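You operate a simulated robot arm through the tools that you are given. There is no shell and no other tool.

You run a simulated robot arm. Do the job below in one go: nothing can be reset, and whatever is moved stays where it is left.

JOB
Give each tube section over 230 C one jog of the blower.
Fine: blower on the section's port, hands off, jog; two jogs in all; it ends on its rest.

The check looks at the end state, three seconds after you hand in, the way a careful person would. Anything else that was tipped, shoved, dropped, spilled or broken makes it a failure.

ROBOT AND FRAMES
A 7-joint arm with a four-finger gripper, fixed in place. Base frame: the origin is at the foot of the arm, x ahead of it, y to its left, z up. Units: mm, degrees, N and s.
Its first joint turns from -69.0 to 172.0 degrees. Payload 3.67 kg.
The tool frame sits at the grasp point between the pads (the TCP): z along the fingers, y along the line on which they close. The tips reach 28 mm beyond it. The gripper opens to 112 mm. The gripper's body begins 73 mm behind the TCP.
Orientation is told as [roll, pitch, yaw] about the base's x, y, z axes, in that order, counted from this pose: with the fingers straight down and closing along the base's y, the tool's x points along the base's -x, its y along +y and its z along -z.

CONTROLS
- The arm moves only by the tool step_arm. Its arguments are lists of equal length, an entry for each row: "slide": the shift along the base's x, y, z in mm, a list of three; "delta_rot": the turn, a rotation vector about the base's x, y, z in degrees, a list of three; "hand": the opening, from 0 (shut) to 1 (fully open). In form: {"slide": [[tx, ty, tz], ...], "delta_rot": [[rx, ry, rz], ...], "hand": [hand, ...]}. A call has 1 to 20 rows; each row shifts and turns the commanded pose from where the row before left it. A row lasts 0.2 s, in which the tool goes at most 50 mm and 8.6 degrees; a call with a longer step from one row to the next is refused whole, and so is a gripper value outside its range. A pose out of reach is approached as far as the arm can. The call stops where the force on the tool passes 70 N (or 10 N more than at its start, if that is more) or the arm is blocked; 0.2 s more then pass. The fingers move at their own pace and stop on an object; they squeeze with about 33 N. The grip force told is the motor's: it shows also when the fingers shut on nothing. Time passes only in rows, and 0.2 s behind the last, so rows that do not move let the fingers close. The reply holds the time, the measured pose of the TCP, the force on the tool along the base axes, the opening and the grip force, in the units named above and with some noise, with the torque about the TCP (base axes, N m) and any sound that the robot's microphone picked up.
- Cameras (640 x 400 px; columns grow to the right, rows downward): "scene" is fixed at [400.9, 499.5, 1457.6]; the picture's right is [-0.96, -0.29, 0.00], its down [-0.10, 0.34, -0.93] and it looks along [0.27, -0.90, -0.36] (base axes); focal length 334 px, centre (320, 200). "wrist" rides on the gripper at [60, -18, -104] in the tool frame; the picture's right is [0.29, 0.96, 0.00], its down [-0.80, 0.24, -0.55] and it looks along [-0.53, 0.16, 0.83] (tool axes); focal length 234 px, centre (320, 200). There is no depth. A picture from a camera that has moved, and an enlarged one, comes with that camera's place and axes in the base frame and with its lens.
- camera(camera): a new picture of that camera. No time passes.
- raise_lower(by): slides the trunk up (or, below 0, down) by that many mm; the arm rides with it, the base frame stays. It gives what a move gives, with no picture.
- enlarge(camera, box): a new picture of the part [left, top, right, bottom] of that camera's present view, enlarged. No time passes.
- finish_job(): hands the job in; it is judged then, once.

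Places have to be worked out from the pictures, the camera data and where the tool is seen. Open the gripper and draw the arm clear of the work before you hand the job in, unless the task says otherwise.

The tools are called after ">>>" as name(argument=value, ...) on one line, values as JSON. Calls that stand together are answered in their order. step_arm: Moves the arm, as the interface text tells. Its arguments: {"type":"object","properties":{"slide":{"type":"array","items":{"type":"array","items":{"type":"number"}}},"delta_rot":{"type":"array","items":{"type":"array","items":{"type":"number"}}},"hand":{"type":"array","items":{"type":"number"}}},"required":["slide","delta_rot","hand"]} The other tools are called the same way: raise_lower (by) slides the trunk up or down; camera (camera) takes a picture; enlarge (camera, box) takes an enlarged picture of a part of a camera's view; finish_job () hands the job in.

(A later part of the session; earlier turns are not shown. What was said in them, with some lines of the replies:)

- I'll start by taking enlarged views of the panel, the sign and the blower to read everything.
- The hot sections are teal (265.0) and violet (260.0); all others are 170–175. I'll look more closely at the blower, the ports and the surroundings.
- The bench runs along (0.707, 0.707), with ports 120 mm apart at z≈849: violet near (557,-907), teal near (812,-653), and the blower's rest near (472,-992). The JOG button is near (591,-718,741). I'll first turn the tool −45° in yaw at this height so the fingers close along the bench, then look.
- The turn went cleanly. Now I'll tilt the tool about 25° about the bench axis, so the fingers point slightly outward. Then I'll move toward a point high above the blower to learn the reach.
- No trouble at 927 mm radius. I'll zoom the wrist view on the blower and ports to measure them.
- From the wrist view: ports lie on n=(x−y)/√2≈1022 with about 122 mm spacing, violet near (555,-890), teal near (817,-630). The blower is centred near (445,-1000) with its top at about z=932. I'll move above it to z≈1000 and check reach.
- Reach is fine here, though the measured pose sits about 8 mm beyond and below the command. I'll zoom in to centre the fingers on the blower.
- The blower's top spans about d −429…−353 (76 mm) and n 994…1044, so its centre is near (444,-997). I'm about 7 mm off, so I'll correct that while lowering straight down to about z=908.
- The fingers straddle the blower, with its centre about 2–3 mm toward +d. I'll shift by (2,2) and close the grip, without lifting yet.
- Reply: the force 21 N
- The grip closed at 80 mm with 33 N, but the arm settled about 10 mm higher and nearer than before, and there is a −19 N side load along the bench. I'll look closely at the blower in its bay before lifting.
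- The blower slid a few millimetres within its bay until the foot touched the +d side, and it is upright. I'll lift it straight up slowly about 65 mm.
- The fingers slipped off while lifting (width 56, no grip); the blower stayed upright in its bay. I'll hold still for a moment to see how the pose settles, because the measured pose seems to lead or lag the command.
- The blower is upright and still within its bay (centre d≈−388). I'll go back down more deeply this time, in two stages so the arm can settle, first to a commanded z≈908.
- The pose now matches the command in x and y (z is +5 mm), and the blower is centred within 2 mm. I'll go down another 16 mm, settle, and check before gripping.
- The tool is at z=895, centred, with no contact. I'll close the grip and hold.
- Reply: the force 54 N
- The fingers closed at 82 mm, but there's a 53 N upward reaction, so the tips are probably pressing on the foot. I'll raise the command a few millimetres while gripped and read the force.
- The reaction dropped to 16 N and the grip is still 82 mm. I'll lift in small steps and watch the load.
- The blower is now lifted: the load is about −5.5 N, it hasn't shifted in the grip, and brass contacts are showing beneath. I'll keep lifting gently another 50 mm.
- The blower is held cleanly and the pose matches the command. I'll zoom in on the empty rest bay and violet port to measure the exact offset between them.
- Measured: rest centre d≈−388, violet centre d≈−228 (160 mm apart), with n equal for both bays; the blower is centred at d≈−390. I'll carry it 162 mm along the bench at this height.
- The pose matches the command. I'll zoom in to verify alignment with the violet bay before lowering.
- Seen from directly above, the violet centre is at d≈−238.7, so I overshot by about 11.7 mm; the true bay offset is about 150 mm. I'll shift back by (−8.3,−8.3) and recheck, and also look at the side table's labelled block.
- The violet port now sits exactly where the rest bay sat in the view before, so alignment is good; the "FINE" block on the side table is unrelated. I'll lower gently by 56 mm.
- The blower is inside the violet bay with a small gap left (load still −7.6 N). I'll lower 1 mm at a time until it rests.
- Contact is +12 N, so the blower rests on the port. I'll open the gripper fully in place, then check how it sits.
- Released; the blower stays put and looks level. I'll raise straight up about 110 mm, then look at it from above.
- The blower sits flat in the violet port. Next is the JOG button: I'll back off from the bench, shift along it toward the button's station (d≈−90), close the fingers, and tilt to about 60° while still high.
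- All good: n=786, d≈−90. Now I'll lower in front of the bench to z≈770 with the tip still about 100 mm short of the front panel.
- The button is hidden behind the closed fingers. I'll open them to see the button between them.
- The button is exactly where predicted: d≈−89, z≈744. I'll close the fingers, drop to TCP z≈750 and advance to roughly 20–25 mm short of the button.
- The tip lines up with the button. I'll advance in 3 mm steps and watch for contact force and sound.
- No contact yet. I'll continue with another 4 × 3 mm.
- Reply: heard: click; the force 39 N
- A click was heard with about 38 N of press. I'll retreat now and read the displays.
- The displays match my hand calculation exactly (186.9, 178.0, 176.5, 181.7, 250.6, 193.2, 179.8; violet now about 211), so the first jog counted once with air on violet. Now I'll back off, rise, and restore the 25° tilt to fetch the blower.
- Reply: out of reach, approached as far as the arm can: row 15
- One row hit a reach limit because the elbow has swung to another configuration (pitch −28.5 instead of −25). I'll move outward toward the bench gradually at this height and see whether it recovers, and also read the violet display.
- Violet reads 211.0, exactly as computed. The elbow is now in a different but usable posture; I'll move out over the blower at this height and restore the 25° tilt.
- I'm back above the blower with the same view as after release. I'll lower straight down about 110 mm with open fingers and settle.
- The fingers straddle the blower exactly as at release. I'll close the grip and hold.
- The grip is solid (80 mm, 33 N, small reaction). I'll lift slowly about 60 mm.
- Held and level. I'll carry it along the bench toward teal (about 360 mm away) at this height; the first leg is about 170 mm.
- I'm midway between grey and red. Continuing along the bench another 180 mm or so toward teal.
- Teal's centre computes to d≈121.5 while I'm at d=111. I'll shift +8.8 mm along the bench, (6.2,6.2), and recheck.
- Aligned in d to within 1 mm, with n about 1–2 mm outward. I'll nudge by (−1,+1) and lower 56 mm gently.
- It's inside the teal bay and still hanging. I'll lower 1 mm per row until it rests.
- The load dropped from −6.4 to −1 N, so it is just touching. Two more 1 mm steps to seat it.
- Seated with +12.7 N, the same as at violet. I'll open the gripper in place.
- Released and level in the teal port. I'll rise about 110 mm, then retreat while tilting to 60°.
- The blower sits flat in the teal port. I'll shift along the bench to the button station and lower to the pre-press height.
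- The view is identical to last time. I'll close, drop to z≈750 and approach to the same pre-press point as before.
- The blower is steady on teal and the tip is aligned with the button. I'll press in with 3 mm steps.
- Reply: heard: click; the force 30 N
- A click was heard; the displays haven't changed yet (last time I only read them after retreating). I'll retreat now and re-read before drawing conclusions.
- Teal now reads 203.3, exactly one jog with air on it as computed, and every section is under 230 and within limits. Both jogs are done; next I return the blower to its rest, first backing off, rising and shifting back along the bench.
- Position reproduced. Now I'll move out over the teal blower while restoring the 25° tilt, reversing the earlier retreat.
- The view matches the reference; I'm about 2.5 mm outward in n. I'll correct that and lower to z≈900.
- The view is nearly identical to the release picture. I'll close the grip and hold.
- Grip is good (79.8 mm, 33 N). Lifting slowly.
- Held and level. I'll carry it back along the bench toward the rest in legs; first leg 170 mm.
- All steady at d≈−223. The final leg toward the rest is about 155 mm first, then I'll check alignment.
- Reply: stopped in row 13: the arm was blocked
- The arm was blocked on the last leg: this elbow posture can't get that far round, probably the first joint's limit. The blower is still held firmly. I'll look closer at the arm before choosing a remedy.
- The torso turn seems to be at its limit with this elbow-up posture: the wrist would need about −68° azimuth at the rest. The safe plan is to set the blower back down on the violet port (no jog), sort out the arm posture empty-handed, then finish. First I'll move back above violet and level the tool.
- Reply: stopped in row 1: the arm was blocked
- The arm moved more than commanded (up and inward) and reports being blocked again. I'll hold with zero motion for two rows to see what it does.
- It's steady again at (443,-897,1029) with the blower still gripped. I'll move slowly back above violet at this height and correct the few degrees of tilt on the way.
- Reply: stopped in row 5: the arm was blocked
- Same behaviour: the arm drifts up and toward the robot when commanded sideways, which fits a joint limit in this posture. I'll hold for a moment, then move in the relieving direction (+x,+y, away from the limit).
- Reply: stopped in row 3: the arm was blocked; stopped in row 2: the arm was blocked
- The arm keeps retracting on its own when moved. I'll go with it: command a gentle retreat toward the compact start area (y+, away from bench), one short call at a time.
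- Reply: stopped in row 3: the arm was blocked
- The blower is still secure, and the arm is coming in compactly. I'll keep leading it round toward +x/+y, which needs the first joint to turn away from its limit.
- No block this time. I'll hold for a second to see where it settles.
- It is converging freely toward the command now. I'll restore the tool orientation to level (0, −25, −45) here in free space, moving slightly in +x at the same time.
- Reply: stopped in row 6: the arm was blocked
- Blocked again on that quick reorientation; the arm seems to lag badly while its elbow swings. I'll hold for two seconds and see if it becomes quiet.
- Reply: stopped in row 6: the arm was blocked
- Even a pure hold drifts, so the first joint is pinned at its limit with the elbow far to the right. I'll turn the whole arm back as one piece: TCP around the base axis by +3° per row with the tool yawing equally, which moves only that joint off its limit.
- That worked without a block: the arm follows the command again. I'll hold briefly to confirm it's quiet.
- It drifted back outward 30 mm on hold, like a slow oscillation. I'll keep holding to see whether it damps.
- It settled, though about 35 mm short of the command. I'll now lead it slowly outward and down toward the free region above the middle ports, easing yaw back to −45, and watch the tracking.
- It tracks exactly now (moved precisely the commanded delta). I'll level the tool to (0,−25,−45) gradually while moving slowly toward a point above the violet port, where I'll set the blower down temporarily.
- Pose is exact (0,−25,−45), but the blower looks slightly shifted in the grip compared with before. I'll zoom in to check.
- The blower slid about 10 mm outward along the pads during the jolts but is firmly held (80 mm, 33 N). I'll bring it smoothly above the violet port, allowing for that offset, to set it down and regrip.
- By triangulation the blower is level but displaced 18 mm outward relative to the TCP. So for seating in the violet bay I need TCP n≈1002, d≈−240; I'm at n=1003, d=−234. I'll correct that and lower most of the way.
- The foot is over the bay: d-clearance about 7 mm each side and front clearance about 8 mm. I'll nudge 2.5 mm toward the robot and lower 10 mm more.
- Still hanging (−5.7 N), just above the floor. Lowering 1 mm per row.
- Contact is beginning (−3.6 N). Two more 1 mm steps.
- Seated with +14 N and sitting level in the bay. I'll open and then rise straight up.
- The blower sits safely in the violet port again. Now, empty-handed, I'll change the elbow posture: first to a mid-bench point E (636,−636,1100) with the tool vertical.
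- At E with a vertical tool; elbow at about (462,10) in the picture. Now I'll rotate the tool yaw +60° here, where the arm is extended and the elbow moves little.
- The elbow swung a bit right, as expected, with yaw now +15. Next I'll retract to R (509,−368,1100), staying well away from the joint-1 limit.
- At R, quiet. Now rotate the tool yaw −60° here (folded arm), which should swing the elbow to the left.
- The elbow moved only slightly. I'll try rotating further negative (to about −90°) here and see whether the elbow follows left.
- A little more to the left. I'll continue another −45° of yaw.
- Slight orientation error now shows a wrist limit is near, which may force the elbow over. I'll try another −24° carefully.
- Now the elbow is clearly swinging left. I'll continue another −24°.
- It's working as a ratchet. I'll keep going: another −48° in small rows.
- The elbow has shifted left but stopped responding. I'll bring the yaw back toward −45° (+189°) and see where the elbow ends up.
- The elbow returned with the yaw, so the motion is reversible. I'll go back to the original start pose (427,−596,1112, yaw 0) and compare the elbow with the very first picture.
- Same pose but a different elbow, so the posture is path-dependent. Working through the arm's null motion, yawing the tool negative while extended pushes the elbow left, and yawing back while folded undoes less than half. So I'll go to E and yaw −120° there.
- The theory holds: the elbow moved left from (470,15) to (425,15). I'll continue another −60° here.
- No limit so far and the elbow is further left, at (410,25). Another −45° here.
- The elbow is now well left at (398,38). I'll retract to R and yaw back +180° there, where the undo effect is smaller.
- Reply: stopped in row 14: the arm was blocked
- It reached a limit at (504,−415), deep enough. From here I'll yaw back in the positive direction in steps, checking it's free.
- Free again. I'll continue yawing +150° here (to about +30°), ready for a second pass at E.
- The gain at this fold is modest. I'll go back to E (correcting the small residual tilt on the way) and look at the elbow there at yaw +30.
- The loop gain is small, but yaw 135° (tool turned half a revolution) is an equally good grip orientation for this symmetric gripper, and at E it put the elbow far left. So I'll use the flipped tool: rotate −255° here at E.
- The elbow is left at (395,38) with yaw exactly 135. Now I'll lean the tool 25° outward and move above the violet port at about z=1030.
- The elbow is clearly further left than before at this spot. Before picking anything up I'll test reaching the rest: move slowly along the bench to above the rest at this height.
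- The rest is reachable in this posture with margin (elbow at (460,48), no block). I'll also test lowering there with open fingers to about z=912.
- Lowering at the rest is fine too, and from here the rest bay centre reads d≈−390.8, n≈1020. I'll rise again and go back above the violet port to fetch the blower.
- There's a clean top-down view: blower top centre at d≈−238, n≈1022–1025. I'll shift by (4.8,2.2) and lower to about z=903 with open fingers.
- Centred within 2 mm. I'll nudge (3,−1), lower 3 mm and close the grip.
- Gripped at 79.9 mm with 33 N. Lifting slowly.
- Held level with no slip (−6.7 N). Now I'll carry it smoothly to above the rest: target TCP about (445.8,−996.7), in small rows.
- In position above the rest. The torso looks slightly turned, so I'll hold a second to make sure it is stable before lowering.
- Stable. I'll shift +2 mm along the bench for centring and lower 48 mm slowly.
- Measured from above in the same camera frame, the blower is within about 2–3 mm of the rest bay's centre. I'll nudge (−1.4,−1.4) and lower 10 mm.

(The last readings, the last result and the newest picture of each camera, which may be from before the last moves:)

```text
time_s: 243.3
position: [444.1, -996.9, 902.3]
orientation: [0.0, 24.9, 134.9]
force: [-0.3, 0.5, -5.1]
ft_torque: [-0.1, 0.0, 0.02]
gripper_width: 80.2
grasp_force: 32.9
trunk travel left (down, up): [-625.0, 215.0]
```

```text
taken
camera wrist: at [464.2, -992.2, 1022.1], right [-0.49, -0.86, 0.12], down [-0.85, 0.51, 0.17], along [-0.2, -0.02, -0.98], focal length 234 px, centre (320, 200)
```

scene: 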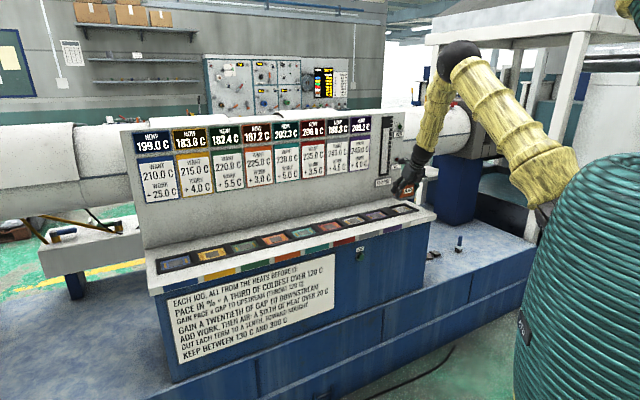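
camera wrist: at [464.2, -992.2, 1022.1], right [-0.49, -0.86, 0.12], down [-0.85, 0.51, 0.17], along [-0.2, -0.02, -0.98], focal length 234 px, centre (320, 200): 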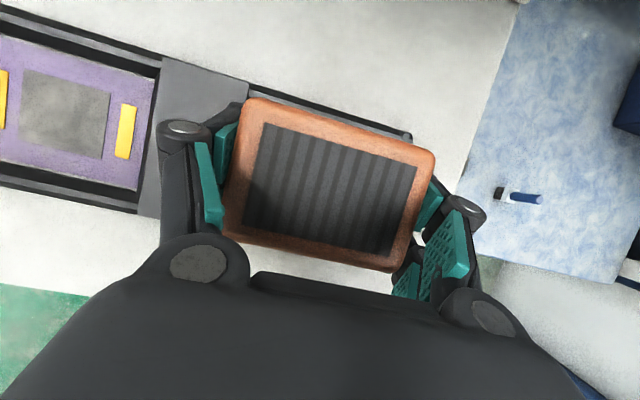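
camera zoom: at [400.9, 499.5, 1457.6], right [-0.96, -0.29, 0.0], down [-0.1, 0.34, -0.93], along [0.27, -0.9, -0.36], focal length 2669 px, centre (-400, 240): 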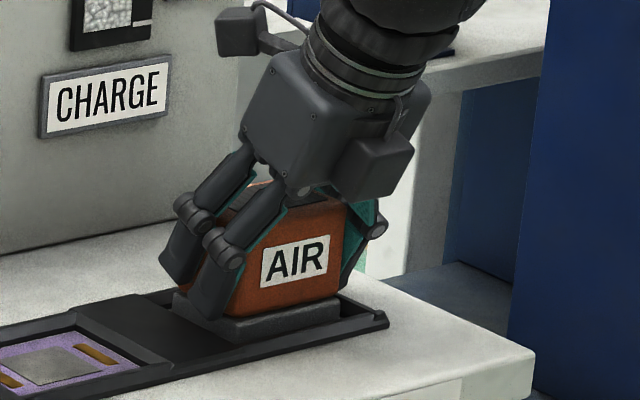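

The foot is inside the rest bay's frame and nearly down. Lowering 1 mm per row.

>>> step_arm(slide=[[0, 0, -1], [0, 0, -1], [0, 0, 0], [0, 0, 0]], delta_rot=[[0, 0, 0], [0, 0, 0], [0, 0, 0], [0, 0, 0]], hand=[0, 0, 0, 0])

```text
time_s: 244.3
position: [444.2, -995.4, 903.0]
orientation: [0.2, 25.0, 135.0]
force: [-1.3, -2.5, -0.1]
ft_torque: [0.28, -0.01, 0.06]
gripper_width: 80.1
grasp_force: 32.5
trunk travel left (down, up): [-625.0, 215.0]
```

The weight is off the gripper (0 N), so it is touching down. Two more 1 mm steps to seat it.

>>> step_arm(slide=[[0, 0, -1], [0, 0, -1], [0, 0, 0], [0, 0, 0]], delta_rot=[[0, 0, 0], [0, 0, 0], [0, 0, 0], [0, 0, 0]], hand=[0, 0, 0, 0])

>>> enlarge(camera="scene", box=[380, 170, 440, 220])

```text
time_s: 245.3
position: [445.6, -993.2, 902.1]
orientation: [0.1, 25.1, 135.0]
force: [-2.1, -4.6, 17.3]
ft_torque: [0.98, -0.1, 0.09]
gripper_width: 79.9
grasp_force: 33.5
trunk travel left (down, up): [-625.0, 215.0]
```

```text
8.00 times, centred on (410, 195) of scene
camera zoom: at [400.9, 499.5, 1457.6], right [-0.96, -0.29, 0.0], down [-0.1, 0.34, -0.93], along [0.27, -0.9, -0.36], focal length 2669 px, centre (-400, 240)
```

zoom: 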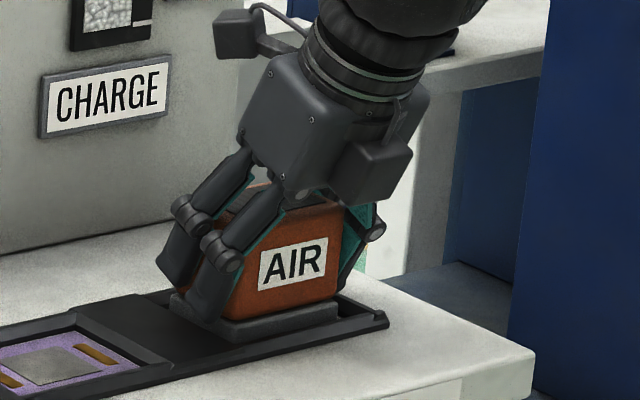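

Seated: TCP z=902.1 matches the pick-up height at violet, with +17 N. I'll ease up half a millimetre and open the gripper.

>>> step_arm(slide=[[0, 0, 1], [0, 0, 0], [0, 0, 0], [0, 0, 0], [0, 0, 0], [0, 0, 0]], delta_rot=[[0, 0, 0], [0, 0, 0], [0, 0, 0], [0, 0, 0], [0, 0, 0], [0, 0, 0]], hand=[0, 0.8, 0.9, 1, 1, 1])

>>> camera(camera="wrist")

>>> enlarge(camera="scene", box=[380, 170, 440, 220])

```text
time_s: 246.7
position: [445.1, -998.8, 898.1]
orientation: [-0.2, 25.0, 134.9]
force: [-0.1, 0.1, 0.2]
ft_torque: [0.0, -0.01, 0.02]
gripper_width: 111.9
grasp_force: 0.2
trunk travel left (down, up): [-625.0, 215.0]
```

```text
taken
camera wrist: at [464.6, -993.5, 1018.2], right [-0.49, -0.86, 0.12], down [-0.85, 0.51, 0.17], along [-0.2, -0.02, -0.98], focal length 234 px, centre (320, 200)
```

wrist: 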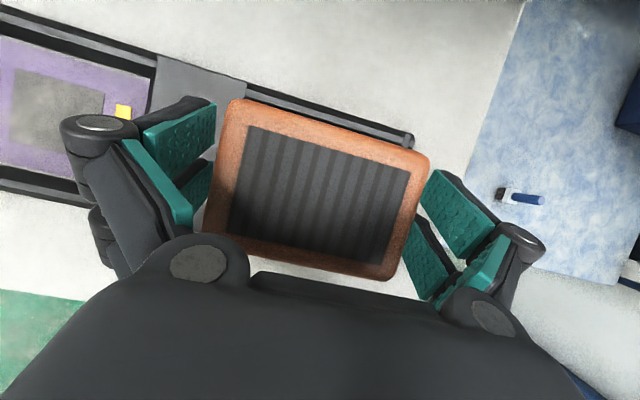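

```text
8.00 times, centred on (410, 195) of scene
camera zoom: at [400.9, 499.5, 1457.6], right [-0.96, -0.29, 0.0], down [-0.1, 0.34, -0.93], along [0.27, -0.9, -0.36], focal length 2669 px, centre (-400, 240)
```

zoom: 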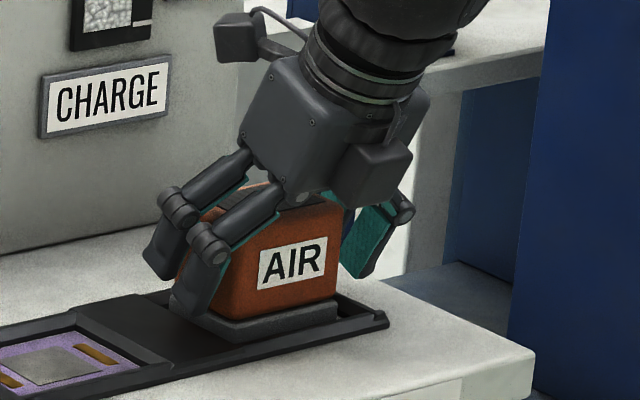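

Released cleanly with zero force. The fingers sit about 4 mm off-centre, so I'll shift (2.5,2.5) to centre them around the blower, then rise straight up.

>>> step_arm(slide=[[1.3, 1.3, 0], [1.2, 1.2, 0], [0, 0, 0], [0, 0, 3], [0, 0, 6], [0, 0, 10], [0, 0, 12], [0, 0, 14], [0, 0, 14], [0, 0, 14], [0, 0, 14], [0, 0, 14], [0, 0, 12], [0, 0, 8], [0, 0, 0], [0, 0, 0]], delta_rot=[[0, 0, 0], [0, 0, 0], [0, 0, 0], [0, 0, 0], [0, 0, 0], [0, 0, 0], [0, 0, 0], [0, 0, 0], [0, 0, 0], [0, 0, 0], [0, 0, 0], [0, 0, 0], [0, 0, 0], [0, 0, 0], [0, 0, 0], [0, 0, 0]], hand=[1, 1, 1, 1, 1, 1, 1, 1, 1, 1, 1, 1, 1, 1, 1, 1])

>>> camera(camera="wrist")

>>> enlarge(camera="scene", box=[380, 170, 440, 220])

>>> enlarge(camera="wrist", box=[210, 90, 450, 240])

```text
time_s: 250.1
position: [448.0, -996.2, 1016.1]
orientation: [-0.2, 24.9, 134.9]
force: [-0.5, 1.0, 0.4]
ft_torque: [0.0, -0.01, 0.04]
gripper_width: 111.9
grasp_force: 0.1
trunk travel left (down, up): [-625.0, 215.0]
```

```text
taken
camera wrist: at [468.0, -991.0, 1137.0], right [-0.49, -0.86, 0.12], down [-0.85, 0.51, 0.17], along [-0.2, -0.02, -0.98], focal length 234 px, centre (320, 200)
```

wrist: 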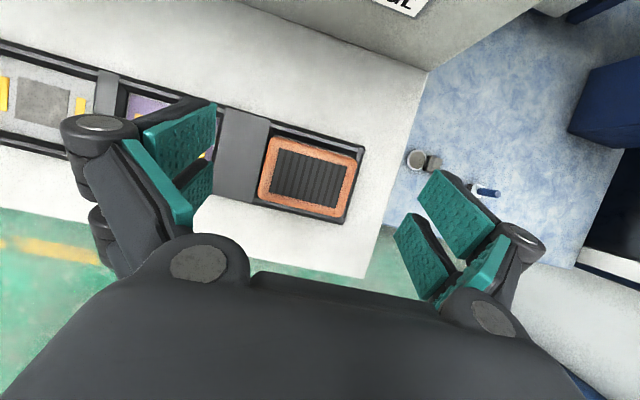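

```text
8.00 times, centred on (410, 195) of scene
camera zoom: at [400.9, 499.5, 1457.6], right [-0.96, -0.29, 0.0], down [-0.1, 0.34, -0.93], along [0.27, -0.9, -0.36], focal length 2669 px, centre (-400, 240)
```

zoom: 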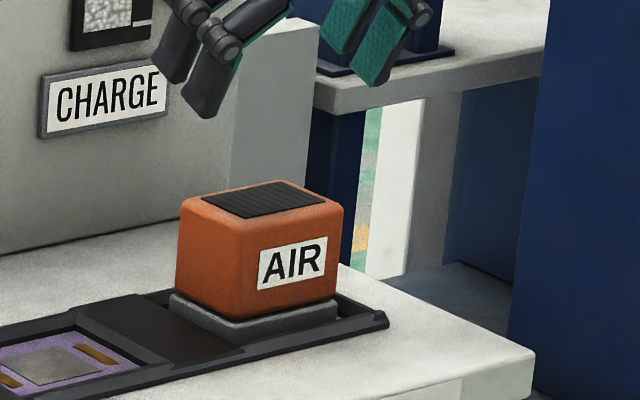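

```text
2.67 times, centred on (330, 165) of wrist
camera zoom: at [468.0, -991.0, 1137.0], right [-0.49, -0.86, 0.12], down [-0.85, 0.51, 0.17], along [-0.2, -0.02, -0.98], focal length 624 px, centre (293, 293)
```

zoom: 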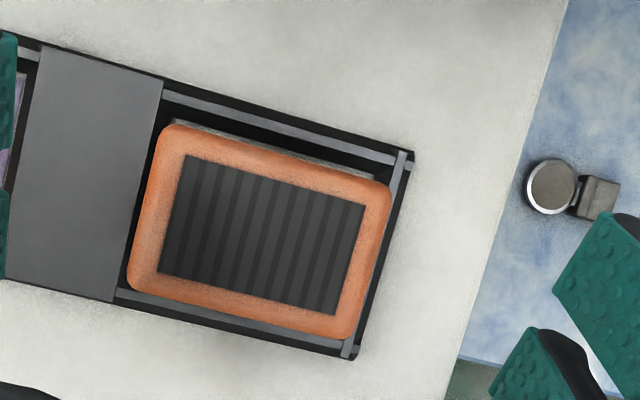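

The blower stands level inside the rest bay. I'll compare with the very first picture using the identical zoom box, and recheck all displays.

>>> enlarge(camera="scene", box=[380, 180, 440, 225])

>>> enlarge(camera="scene", box=[260, 105, 410, 205])

```text
8.89 times, centred on (410, 202) of scene
camera zoom: at [400.9, 499.5, 1457.6], right [-0.96, -0.29, 0.0], down [-0.1, 0.34, -0.93], along [0.27, -0.9, -0.36], focal length 2966 px, centre (-480, 178)
```

zoom: 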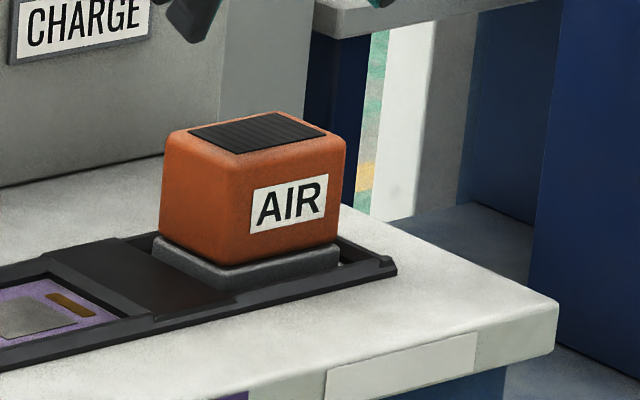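

```text
4.00 times, centred on (335, 155) of scene
camera zoom: at [400.9, 499.5, 1457.6], right [-0.96, -0.29, 0.0], down [-0.1, 0.34, -0.93], along [0.27, -0.9, -0.36], focal length 1334 px, centre (260, 380)
```

zoom: 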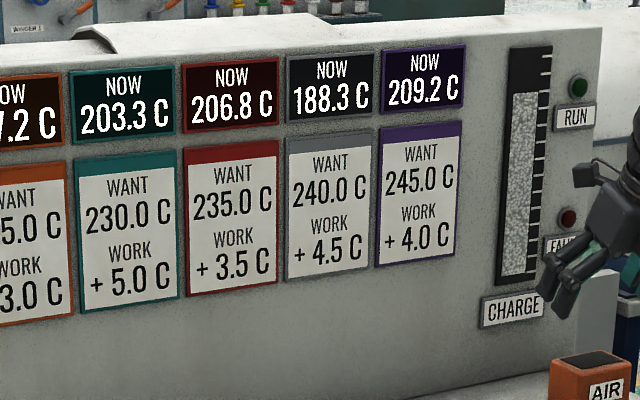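

The blower's position matches the original picture within a few millimetres, and the displays are unchanged since the second jog. Now I'll draw the arm clear: up, along and back to the mid-point E, uprighting the tool.

>>> step_arm(slide=[[0, 0, 10], [0, 0, 14], [0, 0, 14], [0, 0, 10], [6, 6, 3], [10, 12, 3], [12, 16, 3], [12, 20, 3], [12, 22, 3], [12, 24, 3], [12, 25, 3], [12, 25, 3], [12, 25, 3], [12, 25, 3], [12, 25, 3], [12, 25, 3], [12, 25, 0], [8, 20, 0], [4, 10, 0], [0, 0, 0]], delta_rot=[[0, 0, 0], [0, 0, 0], [0, 0, 0], [0, 0, 0], [0, 0, 0], [0, 0, 0], [0, 0, 0], [1.77, 1.77, 0], [1.77, 1.77, 0], [1.77, 1.77, 0], [1.77, 1.77, 0], [1.77, 1.77, 0], [1.77, 1.77, 0], [1.77, 1.77, 0], [1.77, 1.77, 0], [1.77, 1.77, 0], [1.77, 1.77, 0], [0, 0, 0], [0, 0, 0], [0, 0, 0]], hand=[1, 1, 1, 1, 1, 1, 1, 1, 1, 1, 1, 1, 1, 1, 1, 1, 1, 1, 1, 1])

>>> camera(camera="scene")

```text
time_s: 254.3
position: [606.8, -689.0, 1102.9]
orientation: [0.0, 0.0, 135.0]
force: [-0.4, -0.1, 0.5]
ft_torque: [0.02, 0.02, 0.02]
gripper_width: 112.2
grasp_force: 0.1
trunk travel left (down, up): [-625.0, 215.0]
```

```text
taken
```

scene: 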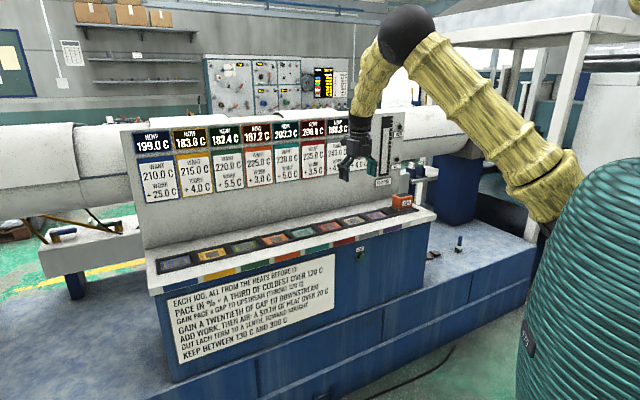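

Clear of the blower. I'll draw back another 110 mm from the bench so the gripper is wholly off the work.

>>> step_arm(slide=[[-4, 4, 0], [-8, 8, 0], [-10, 10, 0], [-10, 10, 0], [-10, 10, 0], [-10, 10, 0], [-10, 10, 0], [-10, 10, 0], [-6, 6, 0], [0, 0, 0], [0, 0, 0], [0, 0, 0]], delta_rot=[[0, 0, 0], [0, 0, 0], [0, 0, 0], [0, 0, 0], [0, 0, 0], [0, 0, 0], [0, 0, 0], [0, 0, 0], [0, 0, 0], [0, 0, 0], [0, 0, 0], [0, 0, 0]], hand=[1, 1, 1, 1, 1, 1, 1, 1, 1, 1, 1, 1])

>>> camera(camera="scene")

>>> enlarge(camera="scene", box=[380, 180, 440, 225])

>>> enlarge(camera="scene", box=[350, 160, 470, 270])

>>> camera(camera="wrist")

```text
time_s: 256.9
position: [530.3, -610.1, 1105.3]
orientation: [-0.1, 0.0, 135.0]
force: [-0.8, 0.2, 0.7]
ft_torque: [0.02, 0.06, 0.0]
gripper_width: 112.1
grasp_force: 0.1
trunk travel left (down, up): [-625.0, 215.0]
```

```text
taken
```

scene: 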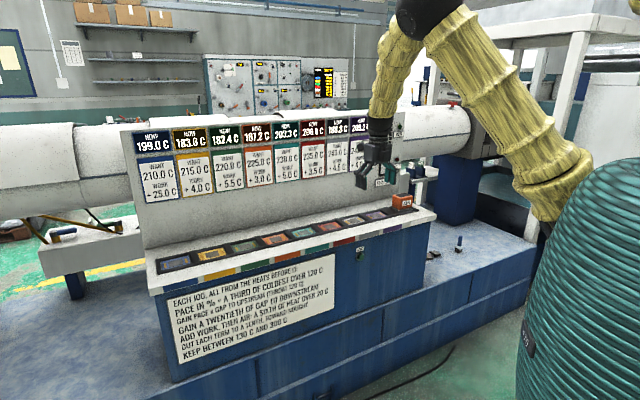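

```text
8.89 times, centred on (410, 202) of scene
camera zoom: at [400.9, 499.5, 1457.6], right [-0.96, -0.29, 0.0], down [-0.1, 0.34, -0.93], along [0.27, -0.9, -0.36], focal length 2966 px, centre (-480, 178)
```

zoom: 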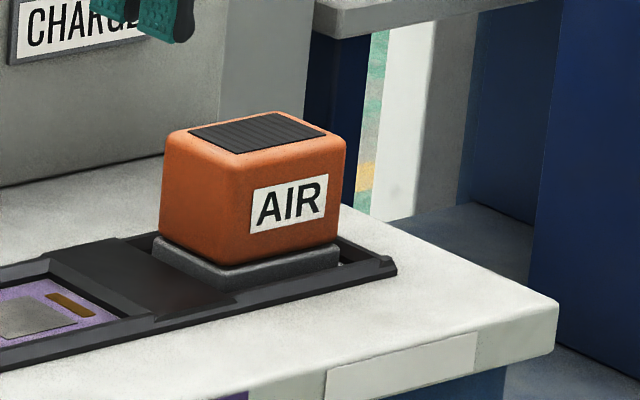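

```text
3.64 times, centred on (410, 215) of scene
camera zoom: at [400.9, 499.5, 1457.6], right [-0.96, -0.29, 0.0], down [-0.1, 0.34, -0.93], along [0.27, -0.9, -0.36], focal length 1213 px, centre (-7, 146)
```

zoom: 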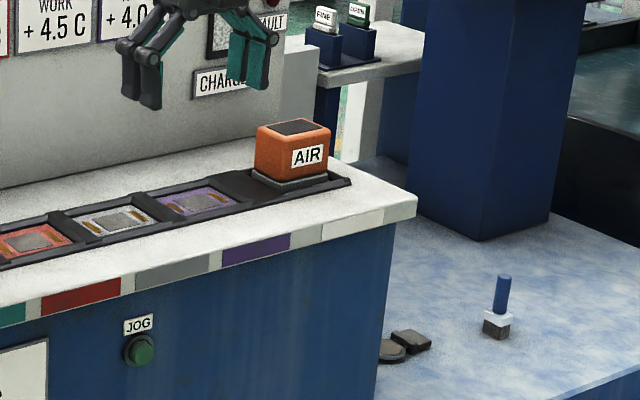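

```text
taken
camera wrist: at [584.2, -639.3, 1208.8], right [-0.47, -0.88, 0.0], down [-0.73, 0.39, 0.55], along [-0.49, 0.26, -0.83], focal length 234 px, centre (320, 200)
```

wrist: 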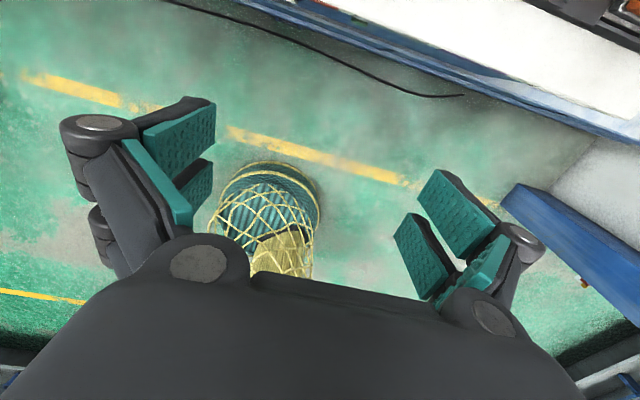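

The end state checks out:
- **Jogs:** two in all, one on violet and one on teal.
- **Blower:** level on its rest.
- **Surroundings:** the side-table blocks and ledge items stand as they did at the start.
- **Arm:** gripper open, clear of the bench.

I'm handing in.

>>> finish_job()

```text
The job is handed in.
```

I gave the two tube sections over 230 C one jog of the blower each and put the blower back on its rest. The job is handed in; I haven't seen the check's verdict.

| Section | Before | After its jog | Final reading |
|---|---|---|---|
| Violet (jogged first) | 260.0 C | 211.0 C | 209.2 C |
| Teal (jogged second) | 265.0 C | 203.3 C | 203.3 C |

- **Jogs:** exactly two. Each time the blower sat on the section's port and the gripper was off it. The teal and violet readings, and the other displays I worked out for the first jog, match the sign's rule to a tenth. All sections ended between 182 and 210 C.
- **Blower:** it stands level in its rest bay, within a few millimetres of where it started.
- **Extra stop:** on the way back the arm hit a reach limit and jolted. The blower slid about 18 mm in the grip but was not dropped. I set it down on the violet port without jogging, changed the arm's posture, then moved it to the rest.
- **Everything else:** the other items in view look unmoved in the last pictures. The gripper is open and the arm is clear of the bench.
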